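You operate a simulated robot arm through the tools that you are given. There is no shell and no other tool. Be economical: measure what you need, move in short steps, check, and stop when the job is done.

The job below is to be done with a simulated robot arm. You get a single attempt, and the scene is never put back.

Task
Polish the tarnish off the short electrode.
Fine: load the green polishing block at the polish tin; block back and tin shut after.

The check looks at the end state, three seconds after you hand in, the way a careful person would. Anything else that was tipped, shoved, dropped, spilled or broken makes it a failure.

Robot
A 6-joint arm with a two-finger parallel gripper, fixed in place. Base frame: the origin is at the foot of the arm, x ahead of it, y to its left, z up; the work surface is at about z = 0. Readings come in cm, degrees, newtons and seconds.
With the tool pointing down near the work surface it reaches from about 14 to 58 cm from the base axis. Its first joint turns from -66.0 to 66.0 degrees. Payload 2.1 kg.
The tool frame sits at the grasp point between the pads (the TCP): z along the fingers, y along the line on which they close. The tips reach 3 cm beyond it. Largest opening 9.4 cm; finger width 2.8, thickness 1; the body of the gripper, 5 by 9.6 cm, starts 5.5 cm behind the TCP.
Orientation is that of the tool frame in the base frame, as a unit quaternion [x, y, z, w]. With the fingers straight down and closing along the base's y, the tool's x points along the base's -x, its y along +y and its z along -z.

Tools
- The arm moves only by the tool step_arm. Its argument "motion" is a list of rows, each an object (a shift or turn left out is 0, a gripper value left out holds the last) with "gripper": the finger opening in cm, from 0 to 9.4; "translation": the shift along the tool's x, y, z in units of 25 mm (1.0 is 25 mm), a list of three; "angular": the turn, a rotation vector about the tool's x, y, z in units of 8 degrees (1.0 is 8 degrees), a list of three. In form: [{"gripper": gripper, "translation": [dx, dy, dz], "angular": [ax, ay, az]}, ...]. A call has 1 to 20 rows; each row shifts and turns the commanded pose from where the row before left it, along the tool's axes as they then stand. A call with a number of a shift or a turn outside -1 to 1 is refused whole. Each row takes 0.2 s and may step no farther than 5 cm and 8.6 degrees from the row before; otherwise, or with a gripper value out of range, the whole call is refused. A pose out of reach is approached as far as the arm can. The call stops where the force on the tool passes 40 N (or 10 N more than at its start, if that is more) or the arm is blocked; 0.2 s more then pass. The fingers move at their own pace (about 7.2 cm/s each) and stop on an object; they squeeze with about 44 N. The grip force told is the motor's: it shows also when the fingers shut on nothing. Time passes only in rows, and 0.2 s behind the last, so rows that do not move let the fingers close. The reply holds the time, the measured pose of the TCP, the force on the tool along the base axes, the opening and the grip force, in the units named above and with some noise.
- Cameras (640 x 400 px; columns grow to the right, rows downward): "scene" is fixed at [5.59, -35.9, 49.94]; the picture's right is [0.82, -0.58, 0.00], its down [-0.34, -0.48, -0.81] and it looks along [0.46, 0.66, -0.59] (base axes); focal length 221 px, centre (320, 200). "wrist" rides on the gripper at [7.6, 1.4, -10.3] in the tool frame; the picture's right is [-0.18, 0.98, 0.00], its down [-0.75, -0.14, -0.64] and it looks along [-0.63, -0.12, 0.77] (tool axes); focal length 243 px, centre (320, 200). There is no depth. A picture from a camera that has moved, and an enlarged one, comes with that camera's place and axes in the base frame and with its lens. The place of the scene camera against the robot may be out by one fixed shift of up to 2.5 cm in any direction.
- camera(camera): a new picture of that camera. It takes no simulated time.
- enlarge(camera, box): a new picture of the part [left, top, right, bottom] of that camera's present view, enlarged. It takes no simulated time.
- sign_off(): hands the job in; it is judged then, once.

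Go step by step. Nothing tells you positions but the pictures and the camera data: compare them with the known pose of the tool, close in by small moves and look again before you grip or let go. The budget is 120 turns and 64 pictures, counting those below and the enlarged ones. Unless the task says otherwise, let go and move clear before handing in, and close with one line.

The tools are called by a JSON object that holds its "name" and its "arguments". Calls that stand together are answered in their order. step_arm: Moves the arm, as the interface text tells. Its arguments: {"type":"object","properties":{"motion":{"type":"array","items":{"type":"object","properties":{"gripper":{"type":"number"},"translation":{"type":"array","items":{"type":"number"}},"angular":{"type":"array","items":{"type":"number"}}}}}},"required":["motion"]} The other tools are called the same way: camera (camera) takes a picture; enlarge (camera, box) takes an enlarged picture of a part of a camera's view; sign_off () hands the job in.

At the start:

```text
time_s: 0.0
tool_pos: [36.65, -12.02, 36.0]
tcp_rot: [0.0, 1.0, 0.001, 0.002]
contact_force: [0.9, 0.1, -0.6]
grip_width: 9.4
grasp_force: 0.1
```

scene: 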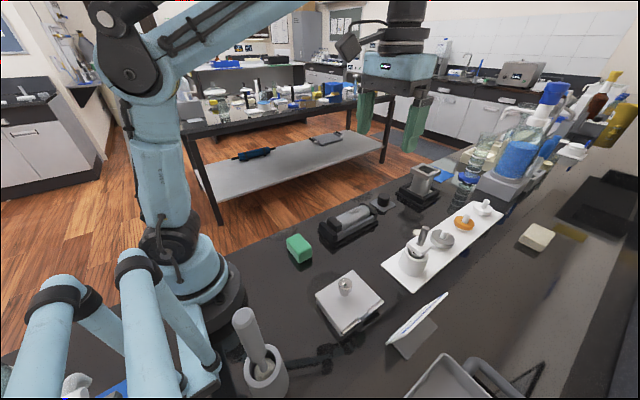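
wrist: 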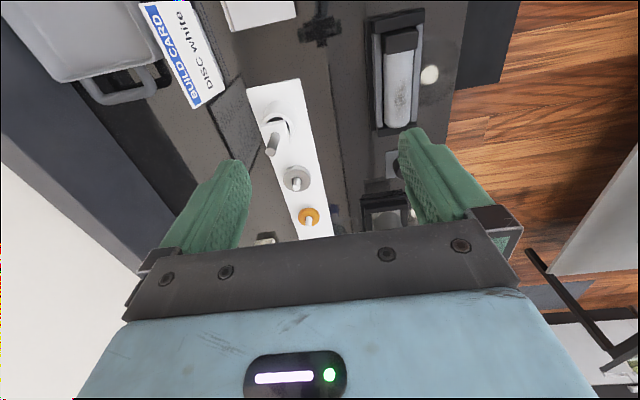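

I see a bench with a green block, a square tin with a knob, a white tray with electrodes/discs, and a card. I'll look closer before moving.

{"name": "enlarge", "arguments": {"camera": "scene", "box": [270, 150, 430, 250]}}

{"name": "enlarge", "arguments": {"camera": "scene", "box": [370, 180, 530, 280]}}

{"name": "enlarge", "arguments": {"camera": "scene", "box": [280, 250, 520, 400]}}

{"name": "enlarge", "arguments": {"camera": "wrist", "box": [120, 0, 460, 240]}}

```text
4.00 times, centred on (350, 200) of scene
camera zoom: at [5.59, -35.9, 49.94], right [0.82, -0.58, 0.0], down [-0.34, -0.48, -0.81], along [0.46, 0.66, -0.59], focal length 884 px, centre (200, 200)
```

zoom: 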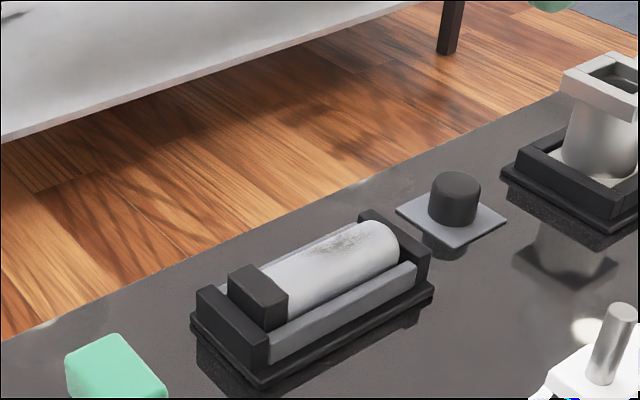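

```text
4.00 times, centred on (450, 230) of scene
camera zoom: at [5.59, -35.9, 49.94], right [0.82, -0.58, 0.0], down [-0.34, -0.48, -0.81], along [0.46, 0.66, -0.59], focal length 884 px, centre (-200, 80)
```

zoom: 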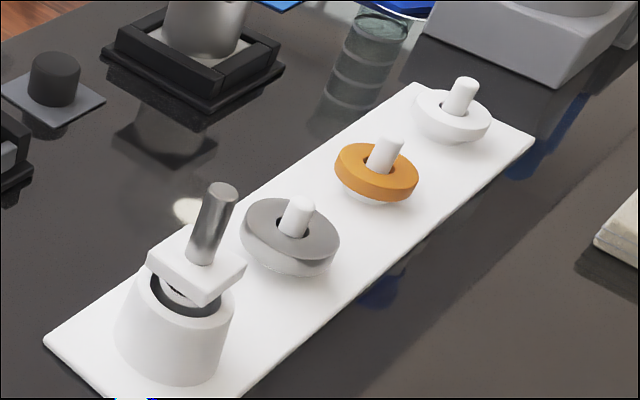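

```text
2.67 times, centred on (400, 325) of scene
camera zoom: at [5.59, -35.9, 49.94], right [0.82, -0.58, 0.0], down [-0.34, -0.48, -0.81], along [0.46, 0.66, -0.59], focal length 589 px, centre (107, -133)
```

zoom: 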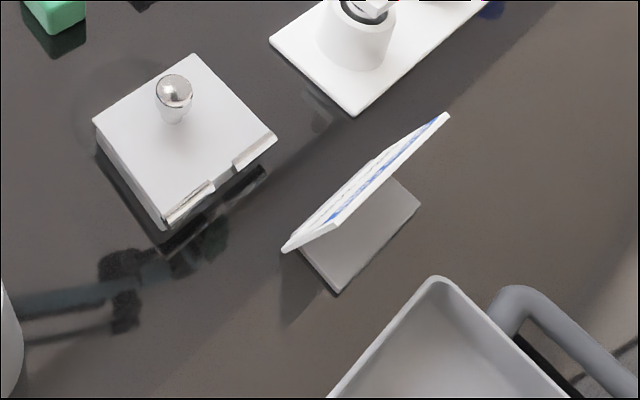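

```text
1.67 times, centred on (290, 120) of wrist
camera zoom: at [28.96, -10.66, 46.18], right [0.18, 0.98, 0.0], down [0.75, -0.14, 0.64], along [0.63, -0.12, -0.77], focal length 404 px, centre (370, 333)
```

zoom: 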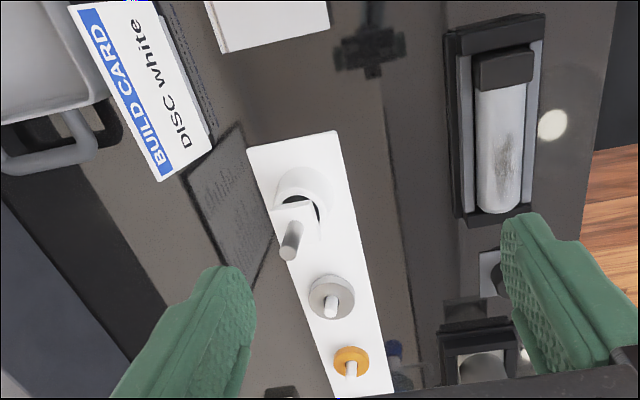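

The electrode looks like the tarnished cylinder in the cradle near (41, 0), the tin near (24, -19) and the green block near (23, 1). I'll pull back high to view these with the wrist camera.

{"name": "step_arm", "arguments": {"motion": [{"translation": [1, 0, 0]}, {"translation": [1, 0, 0]}, {"translation": [1, 0, 0]}, {"translation": [1, 0, 0]}, {"translation": [1, 0, 0]}, {"translation": [1, 0, 0]}, {"translation": [0, 0, 0]}]}}

{"name": "camera", "arguments": {"camera": "wrist"}}

{"name": "camera", "arguments": {"camera": "scene"}}

```text
time_s: 1.6
tool_pos: [21.56, -12.0, 35.85]
tcp_rot: [-0.001, 1.0, 0.001, 0.0]
contact_force: [0.8, -0.6, 0.5]
grip_width: 9.43
grasp_force: 0.0
```

```text
57 pictures are left
camera wrist: at [13.88, -10.67, 46.13], right [0.18, 0.98, 0.0], down [0.75, -0.14, 0.64], along [0.63, -0.12, -0.77], focal length 243 px, centre (320, 200)
```

wrist: 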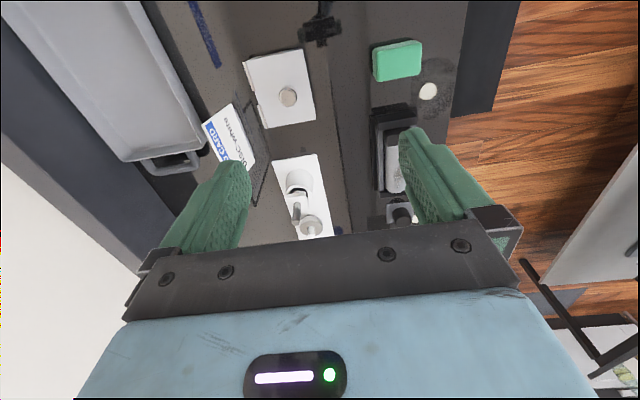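

```text
56 pictures are left
```

scene: 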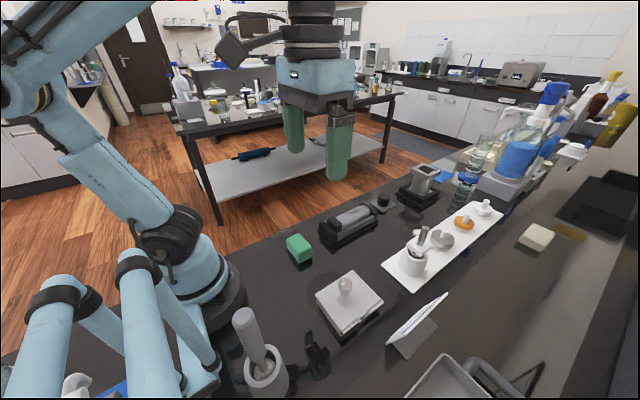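

{"name": "enlarge", "arguments": {"camera": "wrist", "box": [230, 20, 450, 160]}}

{"name": "enlarge", "arguments": {"camera": "scene", "box": [300, 260, 400, 350]}}

{"name": "enlarge", "arguments": {"camera": "scene", "box": [270, 185, 430, 285]}}

```text
2.86 times, centred on (340, 90) of wrist
camera zoom: at [13.88, -10.67, 46.13], right [0.18, 0.98, 0.0], down [0.75, -0.14, 0.64], along [0.63, -0.12, -0.77], focal length 693 px, centre (263, 514)
```

zoom: 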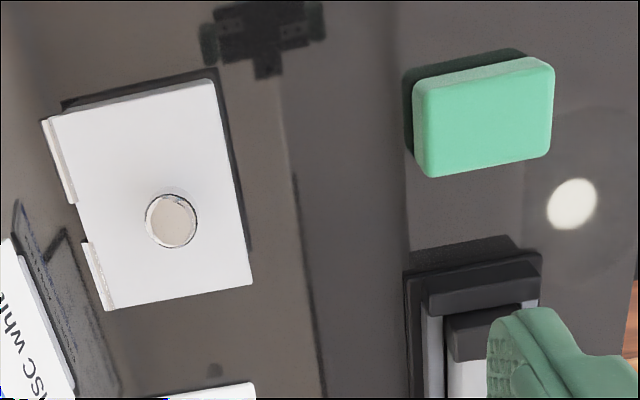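

```text
4.44 times, centred on (350, 305) of scene
camera zoom: at [5.59, -35.9, 49.94], right [0.82, -0.58, 0.0], down [-0.34, -0.48, -0.81], along [0.46, 0.66, -0.59], focal length 982 px, centre (187, -267)
```

zoom: 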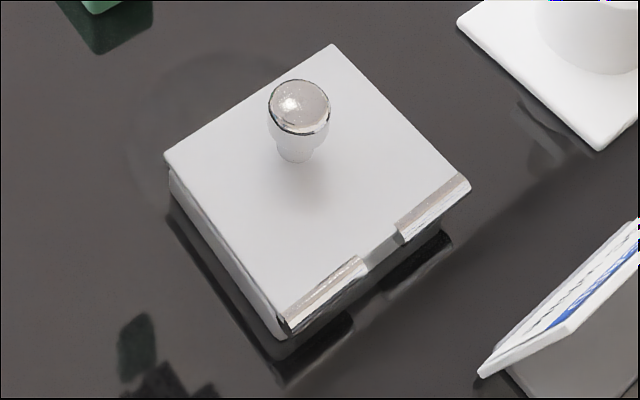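

```text
4.00 times, centred on (350, 235) of scene
camera zoom: at [5.59, -35.9, 49.94], right [0.82, -0.58, 0.0], down [-0.34, -0.48, -0.81], along [0.46, 0.66, -0.59], focal length 884 px, centre (200, 60)
```

zoom: 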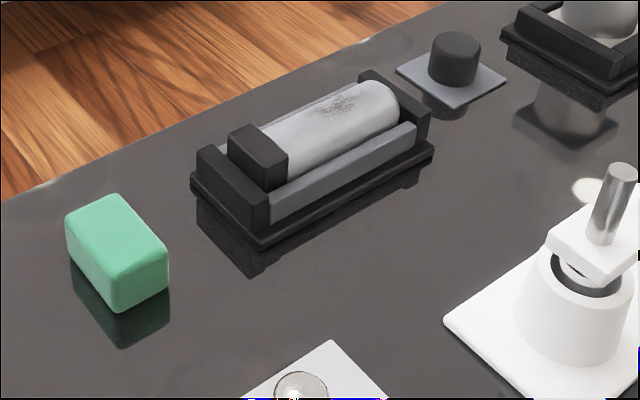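

The tin seems to have a hinged lid (knuckles on the -y edge), with a knob at about (25.2, -18.1). I'll turn the gripper so it closes along base x and move above the tin for a closer look.

{"name": "step_arm", "arguments": {"motion": [{"angular": [0, 0, 1]}, {"angular": [0, 0, 1]}, {"angular": [0, 0, 1]}, {"angular": [0, 0, 1]}, {"angular": [0, 0, 1]}, {"angular": [0, 0, 1]}, {"angular": [0, 0, 1]}, {"angular": [0, 0, 1]}, {"angular": [0, 0, 1]}, {"angular": [0, 0, 1]}, {"angular": [0, 0, 1]}, {"angular": [0, 0, 0.25]}, {"translation": [-0.8, 0.5, 1]}, {"translation": [-0.8, 0.5, 1]}, {"translation": [-0.84, 0.46, 1]}, {"translation": [0, 0, 1]}, {"translation": [0, 0, 1]}, {"translation": [0, 0, 1]}, {"translation": [0, 0, 0]}]}}

{"name": "camera", "arguments": {"camera": "wrist"}}

{"name": "camera", "arguments": {"camera": "scene"}}

```text
time_s: 5.6
tool_pos: [25.31, -18.18, 20.94]
tcp_rot: [0.706, 0.708, 0.001, 0.0]
contact_force: [-0.3, 0.3, 0.6]
grip_width: 9.37
grasp_force: 0.1
```

```text
52 pictures are left
camera wrist: at [26.66, -10.56, 31.13], right [0.98, -0.18, 0.0], down [-0.14, -0.75, 0.64], along [-0.12, -0.63, -0.77], focal length 243 px, centre (320, 200)
```

wrist: 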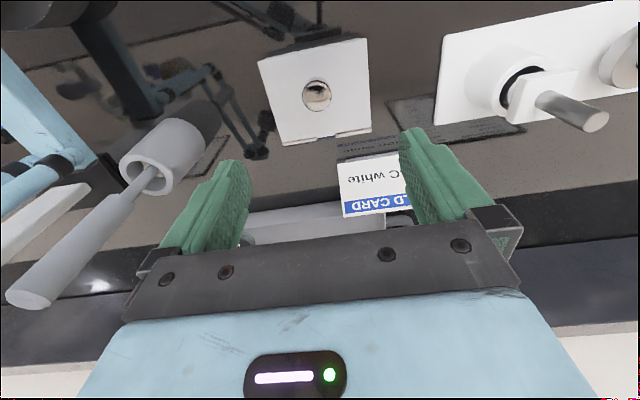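

```text
51 pictures are left
```

scene: 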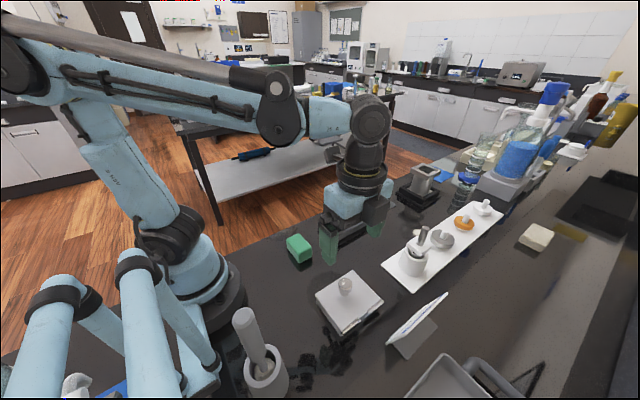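

{"name": "enlarge", "arguments": {"camera": "wrist", "box": [240, 20, 400, 150]}}

```text
3.08 times, centred on (320, 85) of wrist
camera zoom: at [26.66, -10.56, 31.13], right [0.98, -0.18, 0.0], down [-0.14, -0.75, 0.64], along [-0.12, -0.63, -0.77], focal length 746 px, centre (320, 554)
```

zoom: 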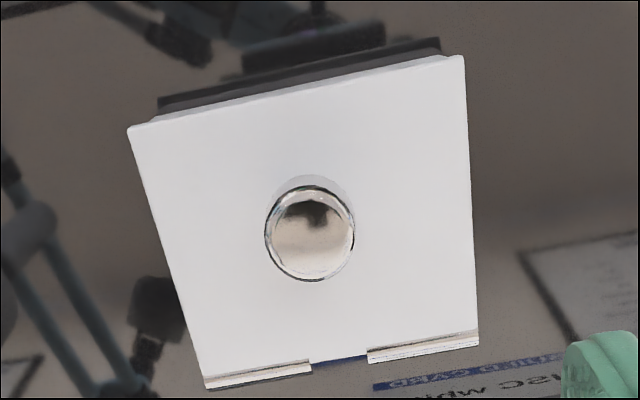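

Lid spans about x 19.3-30.5, y -23.9 to -14.4, hinge at y ≈ -23.8, knob at (24.95, -17.95) with top near z 6.3. I'll lower over the knob.

{"name": "step_arm", "arguments": {"motion": [{"gripper": 5.5, "translation": [0.09, -0.14, 0.8]}, {"translation": [0, 0, 1]}, {"translation": [0, 0, 1]}, {"translation": [0, 0, 1]}, {"translation": [0, 0, 1]}, {"translation": [0, 0, 0]}]}}

{"name": "camera", "arguments": {"camera": "wrist"}}

{"name": "enlarge", "arguments": {"camera": "scene", "box": [290, 240, 410, 350]}}

```text
time_s: 7.0
tool_pos: [24.99, -17.76, 8.96]
tcp_rot: [0.706, 0.708, 0.001, 0.0]
contact_force: [0.0, 0.5, 0.4]
grip_width: 5.5
grasp_force: 0.2
```

```text
49 pictures are left
camera wrist: at [26.37, -10.27, 19.17], right [0.98, -0.18, 0.0], down [-0.14, -0.75, 0.64], along [-0.12, -0.63, -0.77], focal length 243 px, centre (320, 200)
```

wrist: 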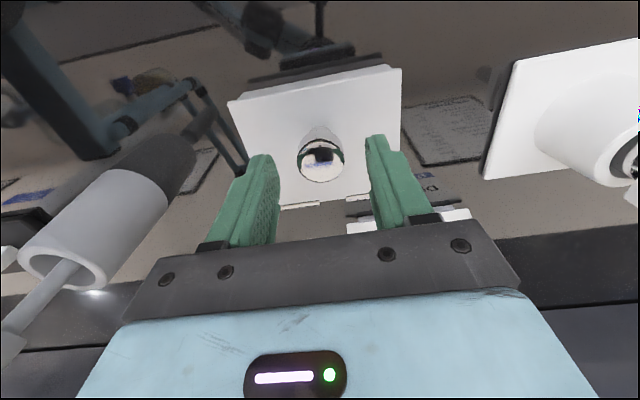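

```text
3.64 times, centred on (350, 295) of scene
camera zoom: at [5.59, -35.9, 49.94], right [0.82, -0.58, 0.0], down [-0.34, -0.48, -0.81], along [0.46, 0.66, -0.59], focal length 804 px, centre (211, -146)
```

zoom: 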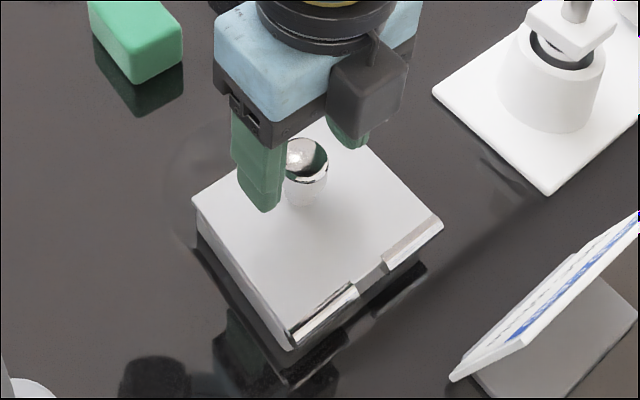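

Fingers straddle the knob, whose centre is near (24.95, -17.95, 6). I'll lower 1.7 cm and close.

{"name": "step_arm", "arguments": {"motion": [{"translation": [-0.06, 0, 0.7]}, {"translation": [0, 0, 0]}, {"gripper": 1.5}, {}, {}, {}]}}

{"name": "camera", "arguments": {"camera": "wrist"}}

```text
time_s: 8.4
tool_pos: [24.88, -17.93, 7.26]
tcp_rot: [0.706, 0.708, 0.001, 0.001]
contact_force: [8.8, -3.2, -12.6]
grip_width: 2.93
grasp_force: 44.7
```

```text
47 pictures are left
camera wrist: at [26.42, -10.47, 17.41], right [0.98, -0.18, 0.0], down [-0.14, -0.75, 0.64], along [-0.11, -0.63, -0.77], focal length 243 px, centre (320, 200)
```

wrist: 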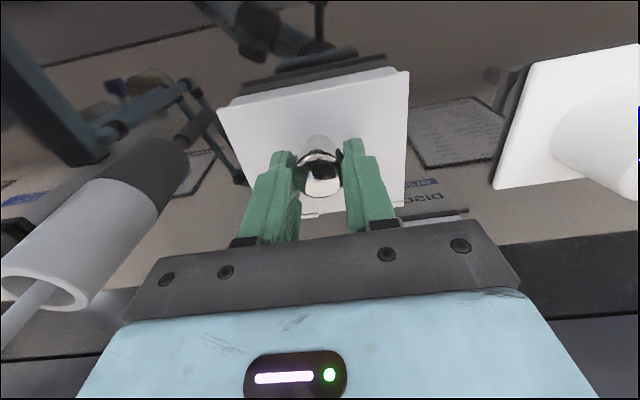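

The knob is gripped (2.9 cm). I'll open the lid along an arc about the hinge, starting with a small piece.

{"name": "step_arm", "arguments": {"motion": [{"translation": [-0.304, 0, -0.384], "angular": [0, 0.625, 0]}, {"translation": [-0.334, 0, -0.362], "angular": [0, 0.625, 0]}, {}]}}

{"name": "enlarge", "arguments": {"camera": "scene", "box": [290, 240, 410, 350]}}

```text
time_s: 9.2
tool_pos: [24.97, -19.65, 8.99]
tcp_rot: [0.703, 0.706, 0.066, -0.063]
contact_force: [12.3, 16.9, -10.7]
grip_width: 2.9
grasp_force: 44.7
```

```text
3.64 times, centred on (350, 295) of scene
camera zoom: at [5.59, -35.9, 49.94], right [0.82, -0.58, 0.0], down [-0.34, -0.48, -0.81], along [0.46, 0.66, -0.59], focal length 804 px, centre (211, -146)
```

zoom: 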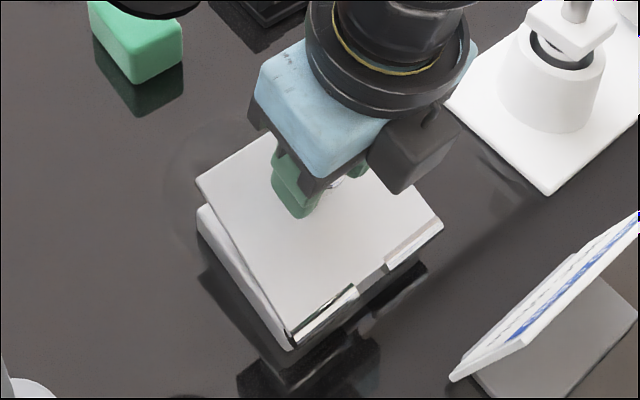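

The hinge is confirmed and the resisting force lies along the arc tangent, so my path is right. Continuing.

{"name": "step_arm", "arguments": {"motion": [{"translation": [-0.363, 0, -0.336], "angular": [0, 0.625, 0]}, {"translation": [-0.395, 0, -0.305], "angular": [0, 0.625, 0]}, {"translation": [-0.419, 0, -0.276], "angular": [0, 0.625, 0]}, {"translation": [-0.44, 0, -0.24], "angular": [0, 0.625, 0]}, {}]}}

{"name": "enlarge", "arguments": {"camera": "scene", "box": [290, 240, 410, 350]}}

```text
time_s: 10.4
tool_pos: [24.96, -24.31, 10.65]
tcp_rot: [0.681, 0.685, 0.187, -0.182]
contact_force: [19.1, 17.5, -0.6]
grip_width: 2.92
grasp_force: 45.4
```

```text
3.64 times, centred on (350, 295) of scene
camera zoom: at [5.59, -35.9, 49.94], right [0.82, -0.58, 0.0], down [-0.34, -0.48, -0.81], along [0.46, 0.66, -0.59], focal length 804 px, centre (211, -146)
```

zoom: 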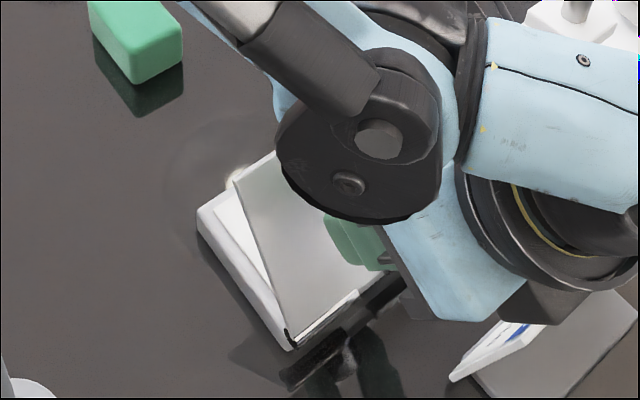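

{"name": "step_arm", "arguments": {"motion": [{"translation": [-0.418, 0, -0.204]}, {"translation": [-0.446, 0, -0.132]}, {"translation": [-0.465, 0, -0.051]}, {"translation": [-0.464, 0, 0.028]}, {}]}}

{"name": "camera", "arguments": {"camera": "scene"}}

{"name": "camera", "arguments": {"camera": "wrist"}}

```text
time_s: 11.6
tool_pos: [25.03, -28.62, 9.19]
tcp_rot: [0.681, 0.684, 0.186, -0.183]
contact_force: [11.0, 6.3, 22.3]
grip_width: 2.91
grasp_force: 44.8
```

```text
44 pictures are left
```

scene: 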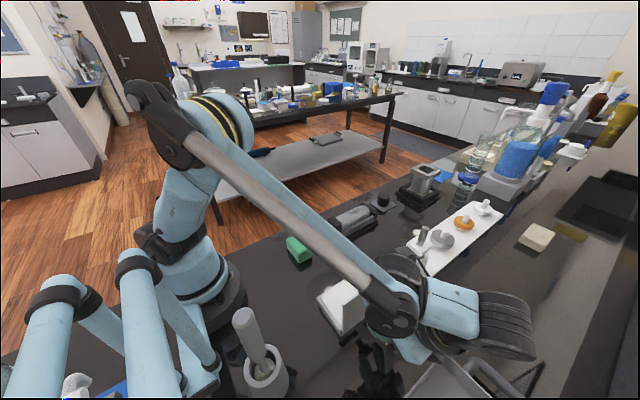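

```text
43 pictures are left
camera wrist: at [26.39, -27.29, 21.75], right [0.98, -0.16, -0.09], down [-0.14, -0.97, 0.17], along [-0.11, -0.16, -0.98], focal length 243 px, centre (320, 200)
```

wrist: 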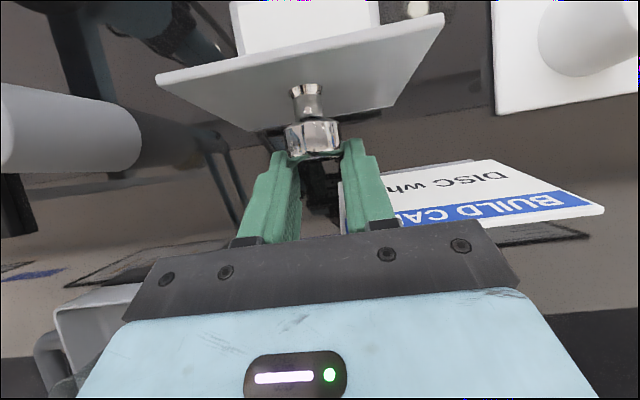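

The lid is now up at roughly 85°, though the pads slid toward the knob's tip. I'll relax the grip and see whether the lid stays.

{"name": "step_arm", "arguments": {"motion": [{"gripper": 3.6}, {"gripper": 5}, {}, {}]}}

{"name": "camera", "arguments": {"camera": "wrist"}}

```text
time_s: 12.6
tool_pos: [25.06, -28.73, 9.12]
tcp_rot: [0.682, 0.684, 0.183, -0.183]
contact_force: [-0.3, -0.2, -0.3]
grip_width: 4.98
grasp_force: 0.1
```

```text
42 pictures are left
camera wrist: at [26.4, -27.28, 21.67], right [0.98, -0.16, -0.09], down [-0.14, -0.97, 0.18], along [-0.12, -0.16, -0.98], focal length 243 px, centre (320, 200)
```

wrist: 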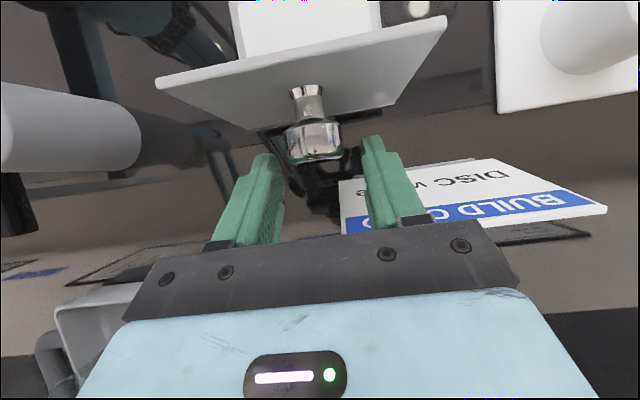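

The lid holds by itself. I'll rise, straighten the tool and look into the tin.

{"name": "step_arm", "arguments": {"motion": [{"gripper": 7, "translation": [0.5, 0, -0.866]}, {"translation": [0.5, 0, -0.866]}, {"translation": [0.5, 0, -0.866]}, {"translation": [0.5, 0, -0.866]}, {"translation": [0.5, 0, -0.866]}, {"translation": [0.5, 0, -0.866], "angular": [0, -0.94, 0]}, {"angular": [0, -0.94, 0]}, {"angular": [0, -0.94, 0]}, {"angular": [0, -0.93, 0]}, {"translation": [1, 0, 0]}, {"translation": [1, 0, 0]}, {"translation": [1, 0, 0]}, {"translation": [1, 0, 0]}, {"translation": [1, 0, 0]}, {}]}}

{"name": "camera", "arguments": {"camera": "wrist"}}

{"name": "enlarge", "arguments": {"camera": "scene", "box": [290, 240, 410, 350]}}

```text
time_s: 15.8
tool_pos: [24.86, -16.17, 24.03]
tcp_rot: [0.707, 0.708, 0.001, 0.0]
contact_force: [-0.7, 0.4, -0.3]
grip_width: 6.98
grasp_force: 0.1
```

```text
41 pictures are left
camera wrist: at [26.3, -8.66, 34.28], right [0.98, -0.18, 0.0], down [-0.14, -0.75, 0.64], along [-0.12, -0.63, -0.77], focal length 243 px, centre (320, 200)
```

wrist: 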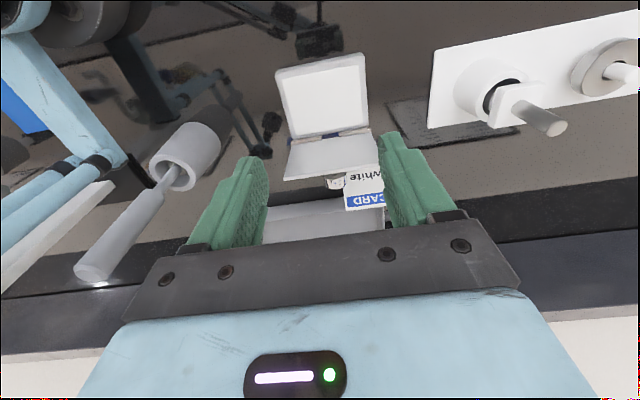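

```text
3.64 times, centred on (350, 295) of scene
camera zoom: at [5.59, -35.9, 49.94], right [0.82, -0.58, 0.0], down [-0.34, -0.48, -0.81], along [0.46, 0.66, -0.59], focal length 804 px, centre (211, -146)
```

zoom: 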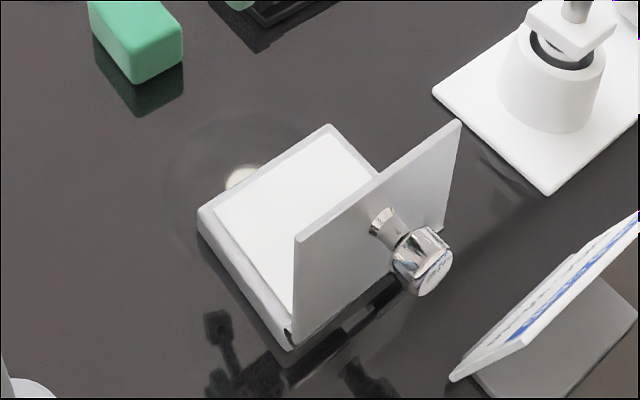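

The tin is open with white polish paste inside. Next I'll go above the green block near (24.1, 0).

{"name": "step_arm", "arguments": {"motion": [{"translation": [1, -0.05, 0]}, {"translation": [1, -0.05, 0]}, {"translation": [1, -0.05, 0]}, {"translation": [1, -0.05, 0]}, {"translation": [1, -0.05, 0]}, {"translation": [1, -0.05, 0.5]}, {"translation": [0.47, 0, 1]}, {"translation": [0, 0, 1]}, {"translation": [0, 0, 1]}, {}]}}

{"name": "camera", "arguments": {"camera": "wrist"}}

{"name": "camera", "arguments": {"camera": "scene"}}

```text
time_s: 18.0
tool_pos: [24.14, 0.01, 15.32]
tcp_rot: [0.707, 0.707, 0.002, 0.0]
contact_force: [-0.7, 0.5, -0.3]
grip_width: 6.99
grasp_force: 0.0
```

```text
39 pictures are left
camera wrist: at [25.63, 7.6, 25.54], right [0.98, -0.18, 0.0], down [-0.14, -0.75, 0.64], along [-0.12, -0.63, -0.77], focal length 243 px, centre (320, 200)
```

wrist: 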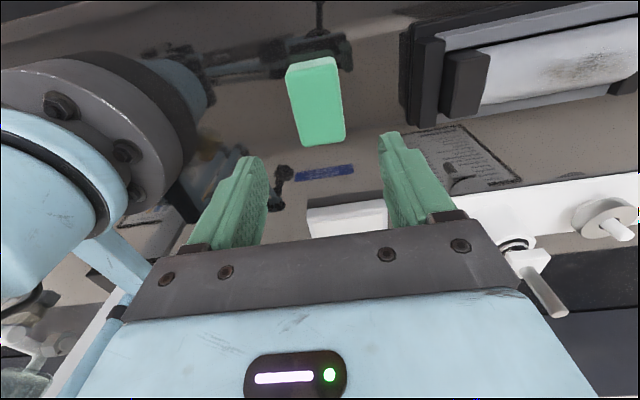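

```text
38 pictures are left
```

scene: 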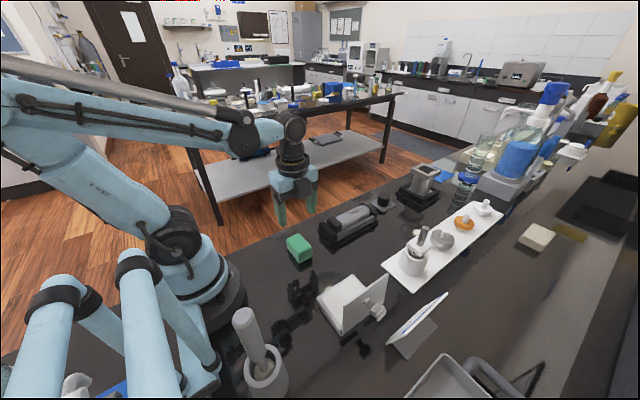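

{"name": "enlarge", "arguments": {"camera": "wrist", "box": [250, 40, 390, 160]}}

{"name": "enlarge", "arguments": {"camera": "wrist", "box": [390, 0, 640, 156]}}

```text
3.33 times, centred on (320, 100) of wrist
camera zoom: at [25.63, 7.6, 25.54], right [0.98, -0.18, 0.0], down [-0.14, -0.75, 0.64], along [-0.12, -0.63, -0.77], focal length 809 px, centre (320, 533)
```

zoom: 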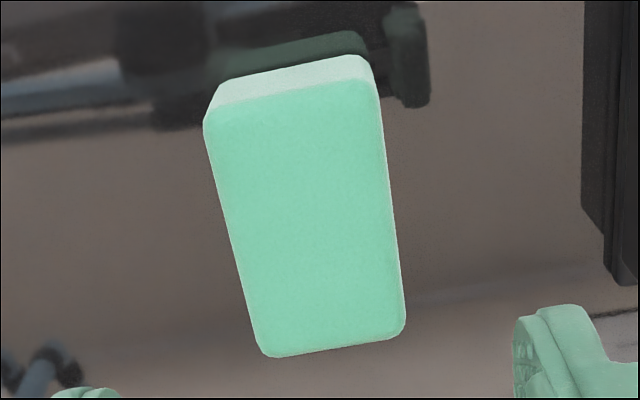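

```text
2.56 times, centred on (515, 78) of wrist
camera zoom: at [25.63, 7.6, 25.54], right [0.98, -0.18, 0.0], down [-0.14, -0.75, 0.64], along [-0.12, -0.63, -0.77], focal length 621 px, centre (-179, 512)
```

zoom: 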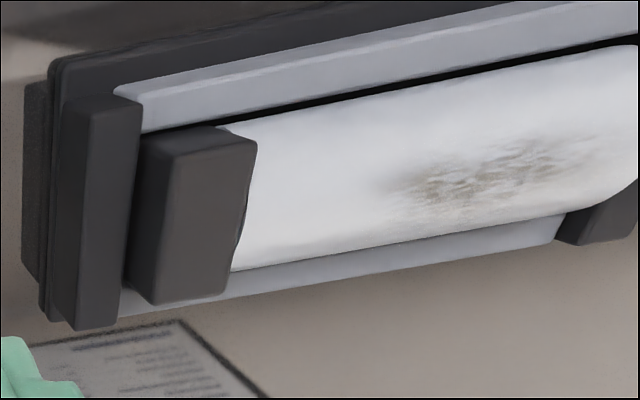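

The block's centre is about (24.0, -0.2), 4.4 × 6.8 × 3 cm. Before taking it I'll view the electrode from above to get its geometry.

{"name": "step_arm", "arguments": {"motion": [{"translation": [0, 1, -0.8]}, {"translation": [0, 1, -0.8]}, {"translation": [0, 1, 0]}, {"translation": [0, 1, 0]}, {"translation": [0, 1, 0]}, {"translation": [0, 1, 0]}, {"translation": [0, 0.8, 0]}, {}]}}

{"name": "enlarge", "arguments": {"camera": "wrist", "box": [190, 0, 510, 200]}}

```text
time_s: 19.8
tool_pos: [41.23, 0.06, 19.38]
tcp_rot: [0.707, 0.708, 0.002, 0.0]
contact_force: [0.2, -1.0, 0.0]
grip_width: 7.01
grasp_force: 0.0
```

```text
2.00 times, centred on (350, 100) of wrist
camera zoom: at [42.66, 7.6, 29.59], right [0.98, -0.18, 0.0], down [-0.14, -0.75, 0.64], along [-0.12, -0.63, -0.77], focal length 485 px, centre (260, 400)
```

zoom: 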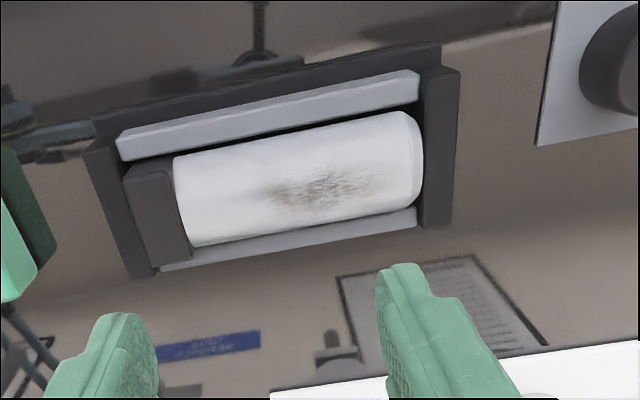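

The electrode runs along x from 37 to 49 with its top line near y -0.4 and tarnish spanning x 41-47. I'll return and pick up the block.

{"name": "step_arm", "arguments": {"motion": [{"translation": [-0.1, -1, 0]}, {"translation": [0, -1, 0]}, {"translation": [0, -1, 0]}, {"translation": [0, -1, 0]}, {"translation": [0, -1, 0]}, {"translation": [0, -1, 0]}, {"translation": [0, -0.9, 0]}, {"translation": [0, 0, 1]}, {"translation": [0, 0, 1]}, {"translation": [0, 0, 1]}, {"translation": [0, 0, 1]}, {"translation": [0, 0, 1]}, {}]}}

{"name": "camera", "arguments": {"camera": "wrist"}}

```text
time_s: 22.6
tool_pos: [24.02, -0.3, 6.81]
tcp_rot: [0.707, 0.708, 0.001, 0.0]
contact_force: [-0.9, 0.4, 0.6]
grip_width: 7.0
grasp_force: 0.0
```

```text
34 pictures are left
camera wrist: at [25.37, 7.28, 17.03], right [0.98, -0.18, 0.0], down [-0.14, -0.75, 0.64], along [-0.12, -0.63, -0.77], focal length 243 px, centre (320, 200)
```

wrist: 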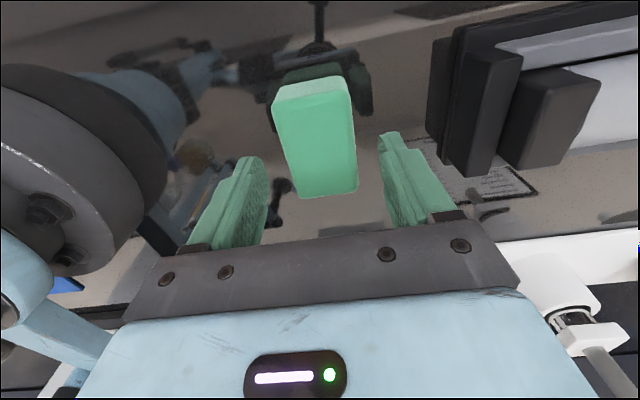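

The block is centred between the fingers. I'll go down to grip its upper part and lift.

{"name": "step_arm", "arguments": {"motion": [{"translation": [0, 0, 0.84]}, {}, {"gripper": 3.5}, {}, {}, {}, {"translation": [0, 0, -1]}, {"translation": [0, 0, -1]}, {}]}}

{"name": "camera", "arguments": {"camera": "wrist"}}

{"name": "enlarge", "arguments": {"camera": "scene", "box": [240, 170, 400, 270]}}

```text
time_s: 24.6
tool_pos: [24.01, -0.27, 9.79]
tcp_rot: [0.706, 0.708, 0.002, 0.001]
contact_force: [-0.4, 0.0, 0.0]
grip_width: 3.5
grasp_force: 0.0
```

```text
33 pictures are left
camera wrist: at [25.37, 7.27, 19.98], right [0.98, -0.18, 0.0], down [-0.14, -0.75, 0.64], along [-0.12, -0.63, -0.77], focal length 243 px, centre (320, 200)
```

wrist: 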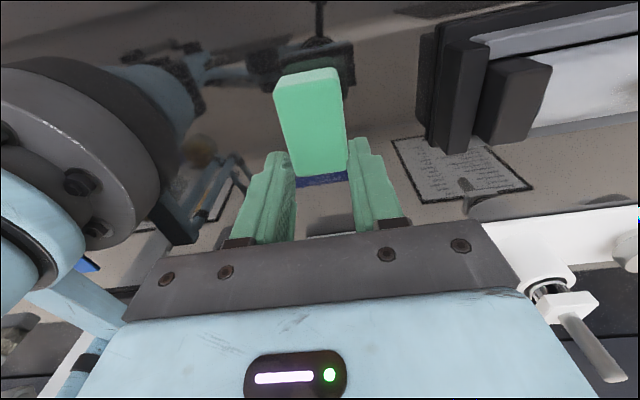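

```text
4.00 times, centred on (320, 220) of scene
camera zoom: at [5.59, -35.9, 49.94], right [0.82, -0.58, 0.0], down [-0.34, -0.48, -0.81], along [0.46, 0.66, -0.59], focal length 884 px, centre (320, 120)
```

zoom: 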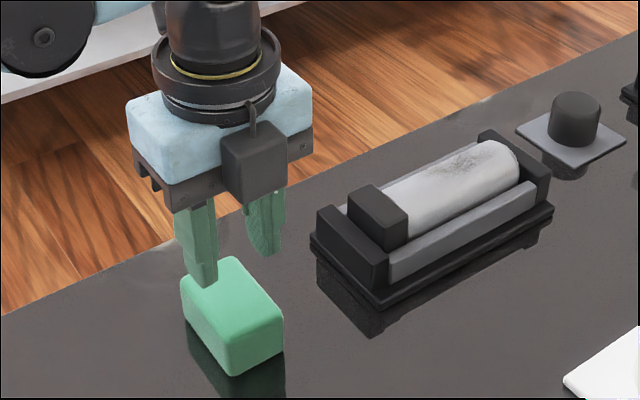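

The gripper closed to its commanded 3.5 cm with no force, so the block wasn't lifted; it still stands. I'll go lower and close with a check before lifting.

{"name": "step_arm", "arguments": {"motion": [{"gripper": 7}, {"translation": [0, 0, 0.9]}, {"translation": [0, 0, 0.9]}, {"translation": [0, 0, 0.3]}, {}, {"gripper": 2.5}, {}, {}, {}]}}

{"name": "enlarge", "arguments": {"camera": "scene", "box": [240, 170, 400, 270]}}

```text
time_s: 26.6
tool_pos: [23.93, -0.33, 4.56]
tcp_rot: [0.707, 0.707, 0.002, -0.001]
contact_force: [0.1, 1.3, 2.3]
grip_width: 4.35
grasp_force: 43.7
```

```text
4.00 times, centred on (320, 220) of scene
camera zoom: at [5.59, -35.9, 49.94], right [0.82, -0.58, 0.0], down [-0.34, -0.48, -0.81], along [0.46, 0.66, -0.59], focal length 884 px, centre (320, 120)
```

zoom: 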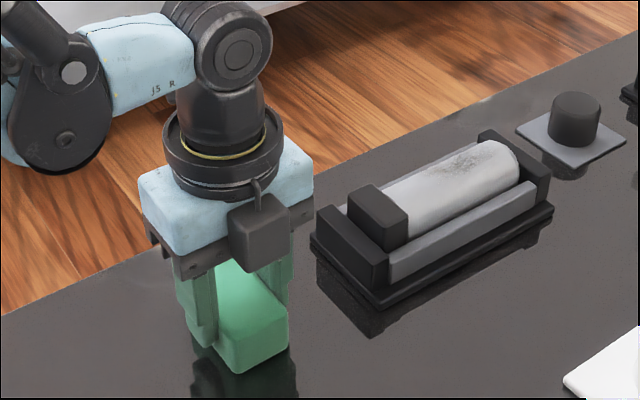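

Now it's gripped at 4.35 cm. Lifting.

{"name": "step_arm", "arguments": {"motion": [{"translation": [0, 0, -0.4]}, {"translation": [0, 0, -0.8]}, {"translation": [0, 0, -0.8]}, {}]}}

{"name": "camera", "arguments": {"camera": "wrist"}}

{"name": "enlarge", "arguments": {"camera": "scene", "box": [240, 170, 400, 270]}}

```text
time_s: 27.6
tool_pos: [23.9, -0.35, 9.42]
tcp_rot: [0.707, 0.707, 0.001, 0.0]
contact_force: [0.0, -0.5, 0.3]
grip_width: 4.38
grasp_force: 43.8
```

```text
30 pictures are left
camera wrist: at [25.29, 7.27, 19.67], right [0.98, -0.18, 0.0], down [-0.14, -0.75, 0.64], along [-0.12, -0.63, -0.77], focal length 243 px, centre (320, 200)
```

wrist: 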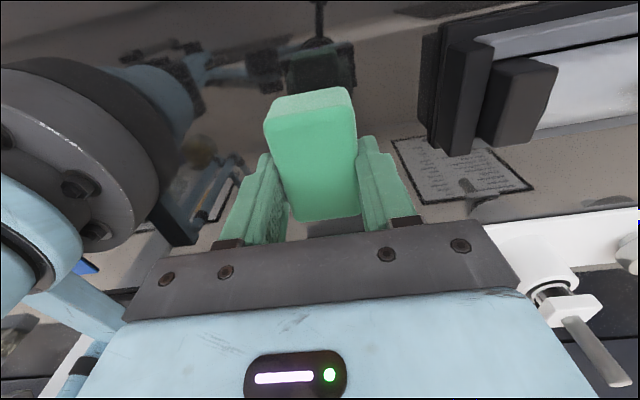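

```text
4.00 times, centred on (320, 220) of scene
camera zoom: at [5.59, -35.9, 49.94], right [0.82, -0.58, 0.0], down [-0.34, -0.48, -0.81], along [0.46, 0.66, -0.59], focal length 884 px, centre (320, 120)
```

zoom: 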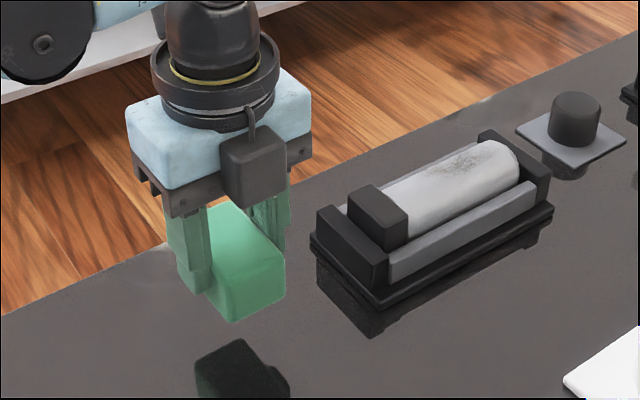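

The block is held, its bottom about 4.5 cm below the TCP. I'll carry it over the open tin.

{"name": "step_arm", "arguments": {"motion": [{"translation": [0, 0, -1]}, {"translation": [0, 0, -1]}, {"translation": [-1, 0.1, 0]}, {"translation": [-1, 0.1, 0]}, {"translation": [-1, 0.1, 0]}, {"translation": [-1, 0.1, 0]}, {"translation": [-1, 0, 0]}, {"translation": [-1, 0, 0]}, {"translation": [-1, 0, 0]}, {"translation": [-0.36, 0, 0.6]}, {"translation": [0, 0, 0.8]}, {}]}}

{"name": "camera", "arguments": {"camera": "wrist"}}

{"name": "enlarge", "arguments": {"camera": "scene", "box": [290, 220, 434, 350]}}

```text
time_s: 30.2
tool_pos: [25.06, -18.66, 11.06]
tcp_rot: [0.706, 0.708, 0.002, 0.0]
contact_force: [-0.5, 0.1, -0.4]
grip_width: 4.35
grasp_force: 44.1
```

```text
28 pictures are left
camera wrist: at [26.41, -11.08, 21.12], right [0.98, -0.18, 0.0], down [-0.14, -0.75, 0.64], along [-0.12, -0.63, -0.77], focal length 243 px, centre (320, 200)
```

wrist: 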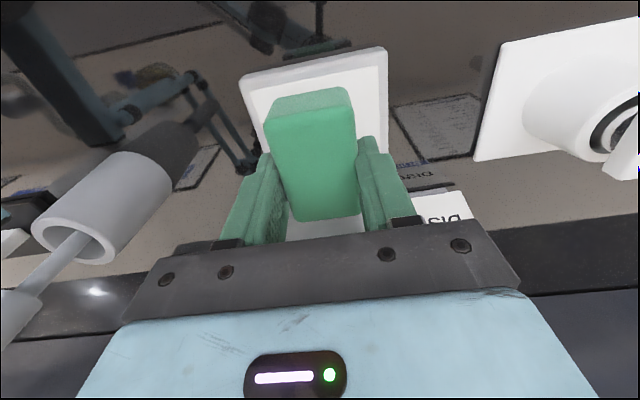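

```text
3.08 times, centred on (362, 285) of scene
camera zoom: at [5.59, -35.9, 49.94], right [0.82, -0.58, 0.0], down [-0.34, -0.48, -0.81], along [0.46, 0.66, -0.59], focal length 680 px, centre (191, -62)
```

zoom: 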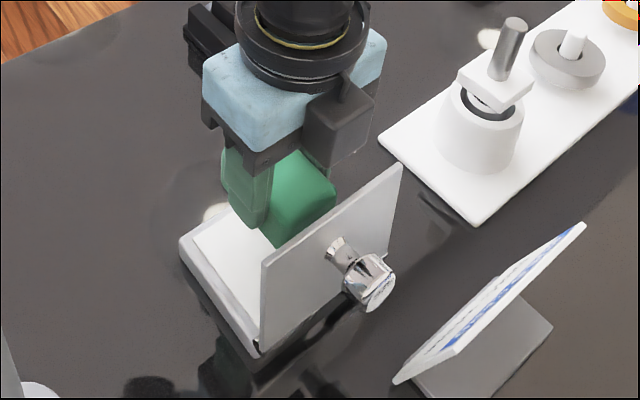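

Aligned over the paste. Lowering in small steps to touch.

{"name": "step_arm", "arguments": {"motion": [{"translation": [0, 0, 0.7]}, {"translation": [0, 0, 0.7]}, {"translation": [0, 0, 0.1]}, {}]}}

```text
time_s: 31.2
tool_pos: [25.08, -18.71, 7.13]
tcp_rot: [0.706, 0.708, 0.001, -0.001]
contact_force: [0.5, 0.4, 0.2]
grip_width: 4.37
grasp_force: 43.6
```

{"name": "step_arm", "arguments": {"motion": [{"translation": [0, 0, 0.1]}, {"translation": [0, 0, 0.08]}, {}]}}

```text
time_s: 31.8
tool_pos: [25.0, -18.67, 7.02]
tcp_rot: [0.707, 0.707, 0.001, 0.0]
contact_force: [-1.6, 1.7, 17.6]
grip_width: 4.36
grasp_force: 43.6
stopped in row 2: the force on the tool passed its limit (the readings are from after the stop); the commanded pose is now the measured one
```

Contact with the paste at TCP z ≈ 7.0. I'll rub the block gently across it, then lift.

{"name": "step_arm", "arguments": {"motion": [{"translation": [0, 0.2, -0.01]}, {"translation": [0, 0.2, 0]}, {"translation": [0, -0.2, 0]}, {"translation": [0, -0.2, 0]}, {"translation": [0, -0.2, 0]}, {"translation": [0, -0.2, 0]}, {"translation": [0, 0.2, 0]}, {"translation": [0, 0.2, 0]}, {}]}}

{"name": "enlarge", "arguments": {"camera": "scene", "box": [290, 220, 434, 350]}}

```text
time_s: 33.8
tool_pos: [25.01, -18.59, 6.97]
tcp_rot: [0.706, 0.708, 0.0, 0.0]
contact_force: [0.6, -1.1, -0.1]
grip_width: 4.37
grasp_force: 44.0
```

```text
3.08 times, centred on (362, 285) of scene
camera zoom: at [5.59, -35.9, 49.94], right [0.82, -0.58, 0.0], down [-0.34, -0.48, -0.81], along [0.46, 0.66, -0.59], focal length 680 px, centre (191, -62)
```

zoom: 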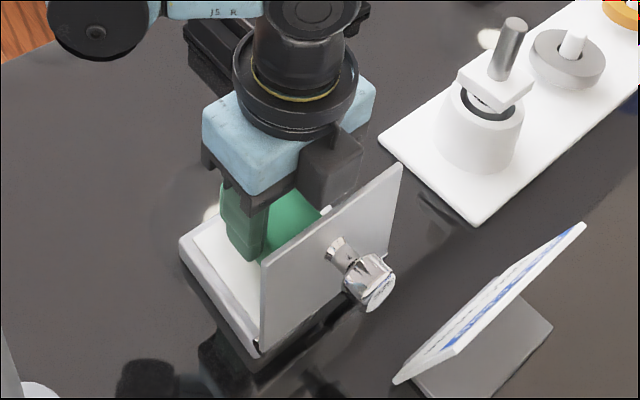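

Contact force faded to zero, so I'll press slightly and slide again to make sure it loads, then lift and see.

{"name": "step_arm", "arguments": {"motion": [{"translation": [0, 0, 0.04]}, {"translation": [0, 0, 0.03]}, {"translation": [0, 0.15, 0]}, {"translation": [0, -0.15, 0]}, {}]}}

```text
time_s: 34.3
tool_pos: [25.07, -18.65, 7.01]
tcp_rot: [0.707, 0.707, 0.0, -0.002]
contact_force: [0.8, 1.9, 17.1]
grip_width: 4.34
grasp_force: 43.4
stopped in row 2: the force on the tool passed its limit (the readings are from after the stop); the commanded pose is now the measured one
```

{"name": "step_arm", "arguments": {"motion": [{"translation": [0, 0.2, 0.01]}, {"translation": [0, 0.2, 0]}, {"translation": [0, -0.2, 0]}, {"translation": [0, -0.2, 0]}, {"translation": [0, -0.2, 0]}, {"translation": [0, 0.2, 0]}, {}]}}

```text
time_s: 34.7
tool_pos: [25.11, -18.67, 6.96]
tcp_rot: [0.706, 0.708, -0.001, -0.004]
contact_force: [0.2, 0.6, 13.4]
grip_width: 4.37
grasp_force: 44.2
stopped in row 1: the force on the tool passed its limit (the readings are from after the stop); the commanded pose is now the measured one
```

Pressed firmly. Lift, inspect, then travel in y first and then x to above the electrode.

{"name": "step_arm", "arguments": {"motion": [{"translation": [0, 0, -0.5]}, {"translation": [0, 0, -1]}, {"translation": [0, 0, -1]}, {"translation": [0, 0, -1]}, {"translation": [1, 0, 0]}, {"translation": [1, 0, 0]}, {"translation": [1, 0, 0]}, {"translation": [1, 0, 0]}, {"translation": [1, 0, 0]}, {"translation": [1, 0, 0]}, {"translation": [1, 0, 0]}, {"translation": [0.3, 0, 0]}, {}]}}

{"name": "enlarge", "arguments": {"camera": "scene", "box": [240, 150, 400, 330]}}

```text
time_s: 37.5
tool_pos: [25.18, -0.4, 15.88]
tcp_rot: [0.707, 0.707, -0.002, -0.004]
contact_force: [0.5, 0.6, -0.7]
grip_width: 4.38
grasp_force: 44.0
```

```text
2.22 times, centred on (320, 240) of scene
camera zoom: at [5.59, -35.9, 49.94], right [0.82, -0.58, 0.0], down [-0.34, -0.48, -0.81], along [0.46, 0.66, -0.59], focal length 491 px, centre (320, 111)
```

zoom: 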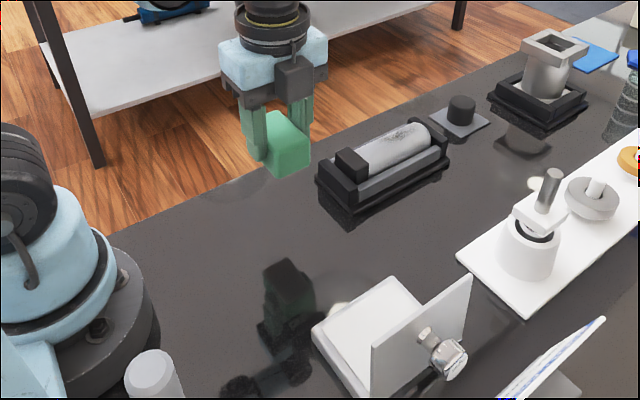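

Now over the electrode at (43.5, -0.4), stopping a bit above it.

{"name": "step_arm", "arguments": {"motion": [{"translation": [0, 1, 0]}, {"translation": [0, 1, 0]}, {"translation": [0, 1, 0]}, {"translation": [0, 1, 0]}, {"translation": [0, 1, 0]}, {"translation": [0, 1, 0]}, {"translation": [0, 1, 0]}, {"translation": [0, 0.35, 0.6]}, {"translation": [0, 0, 0.6]}, {}]}}

{"name": "enlarge", "arguments": {"camera": "scene", "box": [290, 150, 418, 260]}}

{"name": "camera", "arguments": {"camera": "wrist"}}

```text
time_s: 39.7
tool_pos: [43.53, -0.28, 12.61]
tcp_rot: [0.707, 0.707, -0.001, -0.005]
contact_force: [-0.4, -0.6, -0.6]
grip_width: 4.37
grasp_force: 44.1
```

```text
3.64 times, centred on (354, 205) of scene
camera zoom: at [5.59, -35.9, 49.94], right [0.82, -0.58, 0.0], down [-0.34, -0.48, -0.81], along [0.46, 0.66, -0.59], focal length 804 px, centre (196, 182)
```

zoom: 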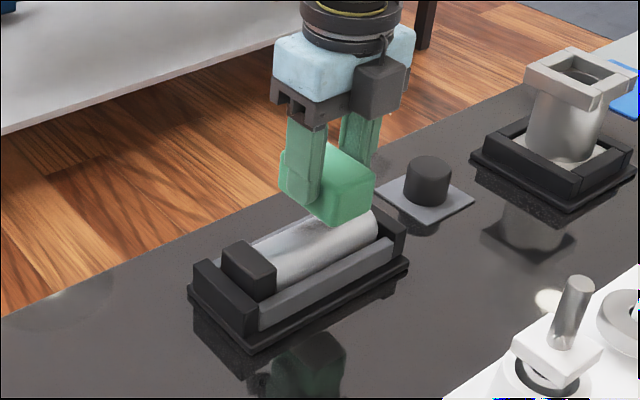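

```text
23 pictures are left
camera wrist: at [45.16, 7.12, 22.77], right [0.98, -0.18, -0.01], down [-0.14, -0.76, 0.64], along [-0.12, -0.63, -0.77], focal length 243 px, centre (320, 200)
```

wrist: 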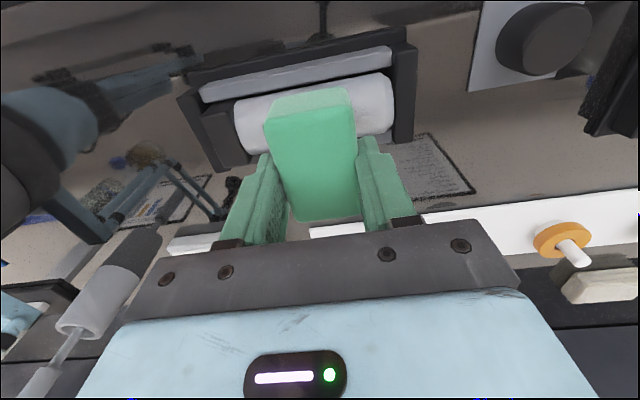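

Well placed. Lowering in small increments until contact.

{"name": "step_arm", "arguments": {"motion": [{"translation": [0, -0.05, 0.5]}, {"translation": [0, 0, 0.3]}, {"translation": [0, 0, 0.1]}, {"translation": [0, 0, 0.1]}, {"translation": [0, 0, 0.1]}, {"translation": [0, 0, 0.08]}, {"translation": [0, 0, 0.08]}, {}]}}

```text
time_s: 41.0
tool_pos: [43.39, -0.33, 9.98]
tcp_rot: [0.707, 0.707, -0.001, -0.004]
contact_force: [-0.2, -0.9, 14.6]
grip_width: 4.36
grasp_force: 43.7
stopped in row 6: the force on the tool passed its limit (the readings are from after the stop); the commanded pose is now the measured one
```

Contact with the electrode top at TCP z ≈ 9.98. Rubbing along x in short strokes.

{"name": "step_arm", "arguments": {"motion": [{"translation": [0, 0.25, 0]}, {"translation": [0, 0.25, 0]}, {"translation": [0, 0.25, 0]}, {"translation": [0, -0.25, 0]}, {"translation": [0, -0.25, 0]}, {"translation": [0, -0.25, 0]}, {"translation": [0, -0.25, 0]}, {"translation": [0, -0.25, 0]}, {"translation": [0, 0.25, 0]}, {"translation": [0, 0.25, 0]}, {"translation": [0, 0.25, 0]}, {"translation": [0, 0.25, 0]}, {"translation": [0, 0.25, 0]}, {"translation": [0, -0.25, 0]}, {"translation": [0, -0.25, 0]}, {"translation": [0, -0.25, 0]}, {}]}}

{"name": "enlarge", "arguments": {"camera": "scene", "box": [290, 150, 418, 260]}}

```text
time_s: 44.6
tool_pos: [43.42, -0.35, 10.04]
tcp_rot: [0.707, 0.707, -0.001, -0.004]
contact_force: [11.6, -0.7, 23.7]
grip_width: 4.35
grasp_force: 43.9
```

```text
3.64 times, centred on (354, 205) of scene
camera zoom: at [5.58, -35.9, 49.95], right [0.82, -0.58, 0.0], down [-0.34, -0.48, -0.81], along [0.46, 0.66, -0.59], focal length 804 px, centre (196, 182)
```

zoom: 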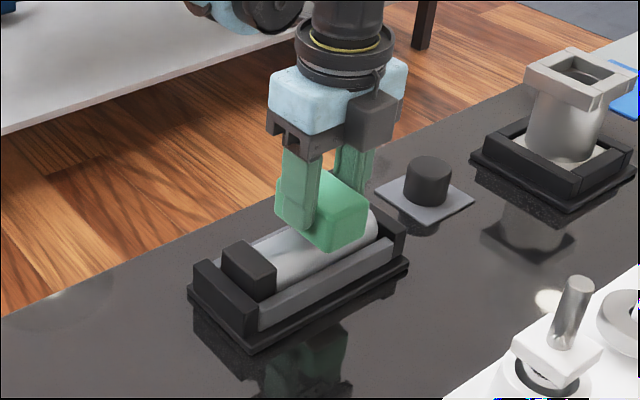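

Rubbing with a steady 24 N. One more set of strokes, then lift to inspect.

{"name": "step_arm", "arguments": {"motion": [{"translation": [0, 0.3, 0]}, {"translation": [0, 0.3, 0]}, {"translation": [0, 0.3, 0]}, {"translation": [0, -0.3, 0]}, {"translation": [0, -0.3, 0]}, {"translation": [0, -0.3, 0]}, {"translation": [0, -0.3, 0]}, {"translation": [0, -0.3, 0]}, {"translation": [0, 0.3, 0]}, {"translation": [0, 0.3, 0]}, {"translation": [0, 0.3, 0]}, {"translation": [0, 0.3, 0]}, {"translation": [0, -0.3, 0]}, {"translation": [0, -0.3, 0]}, {}, {"translation": [0, 0, -0.5]}, {"translation": [0, 0, -1]}, {"translation": [0, 0, -1]}, {"translation": [0.3, -1, -0.5]}, {}]}}

{"name": "enlarge", "arguments": {"camera": "scene", "box": [290, 150, 418, 260]}}

```text
time_s: 47.0
tool_pos: [43.72, -0.31, 10.07]
tcp_rot: [0.707, 0.707, -0.004, -0.007]
contact_force: [-0.5, -0.3, 14.3]
grip_width: 4.38
grasp_force: 43.9
stopped in row 11: the force on the tool passed its limit (the readings are from after the stop); the commanded pose is now the measured one
```

```text
3.64 times, centred on (354, 205) of scene
camera zoom: at [5.58, -35.9, 49.95], right [0.82, -0.58, 0.0], down [-0.34, -0.48, -0.81], along [0.46, 0.66, -0.59], focal length 804 px, centre (196, 182)
```

zoom: 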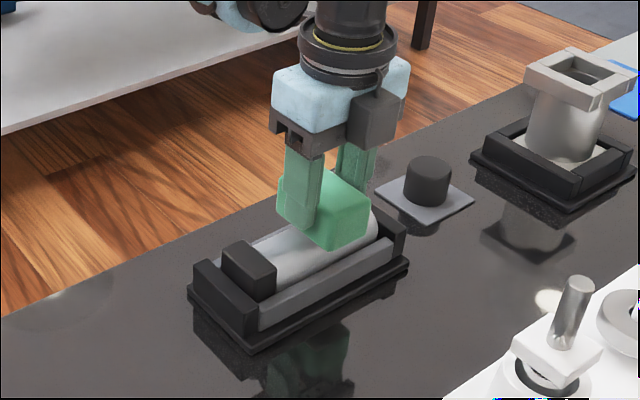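

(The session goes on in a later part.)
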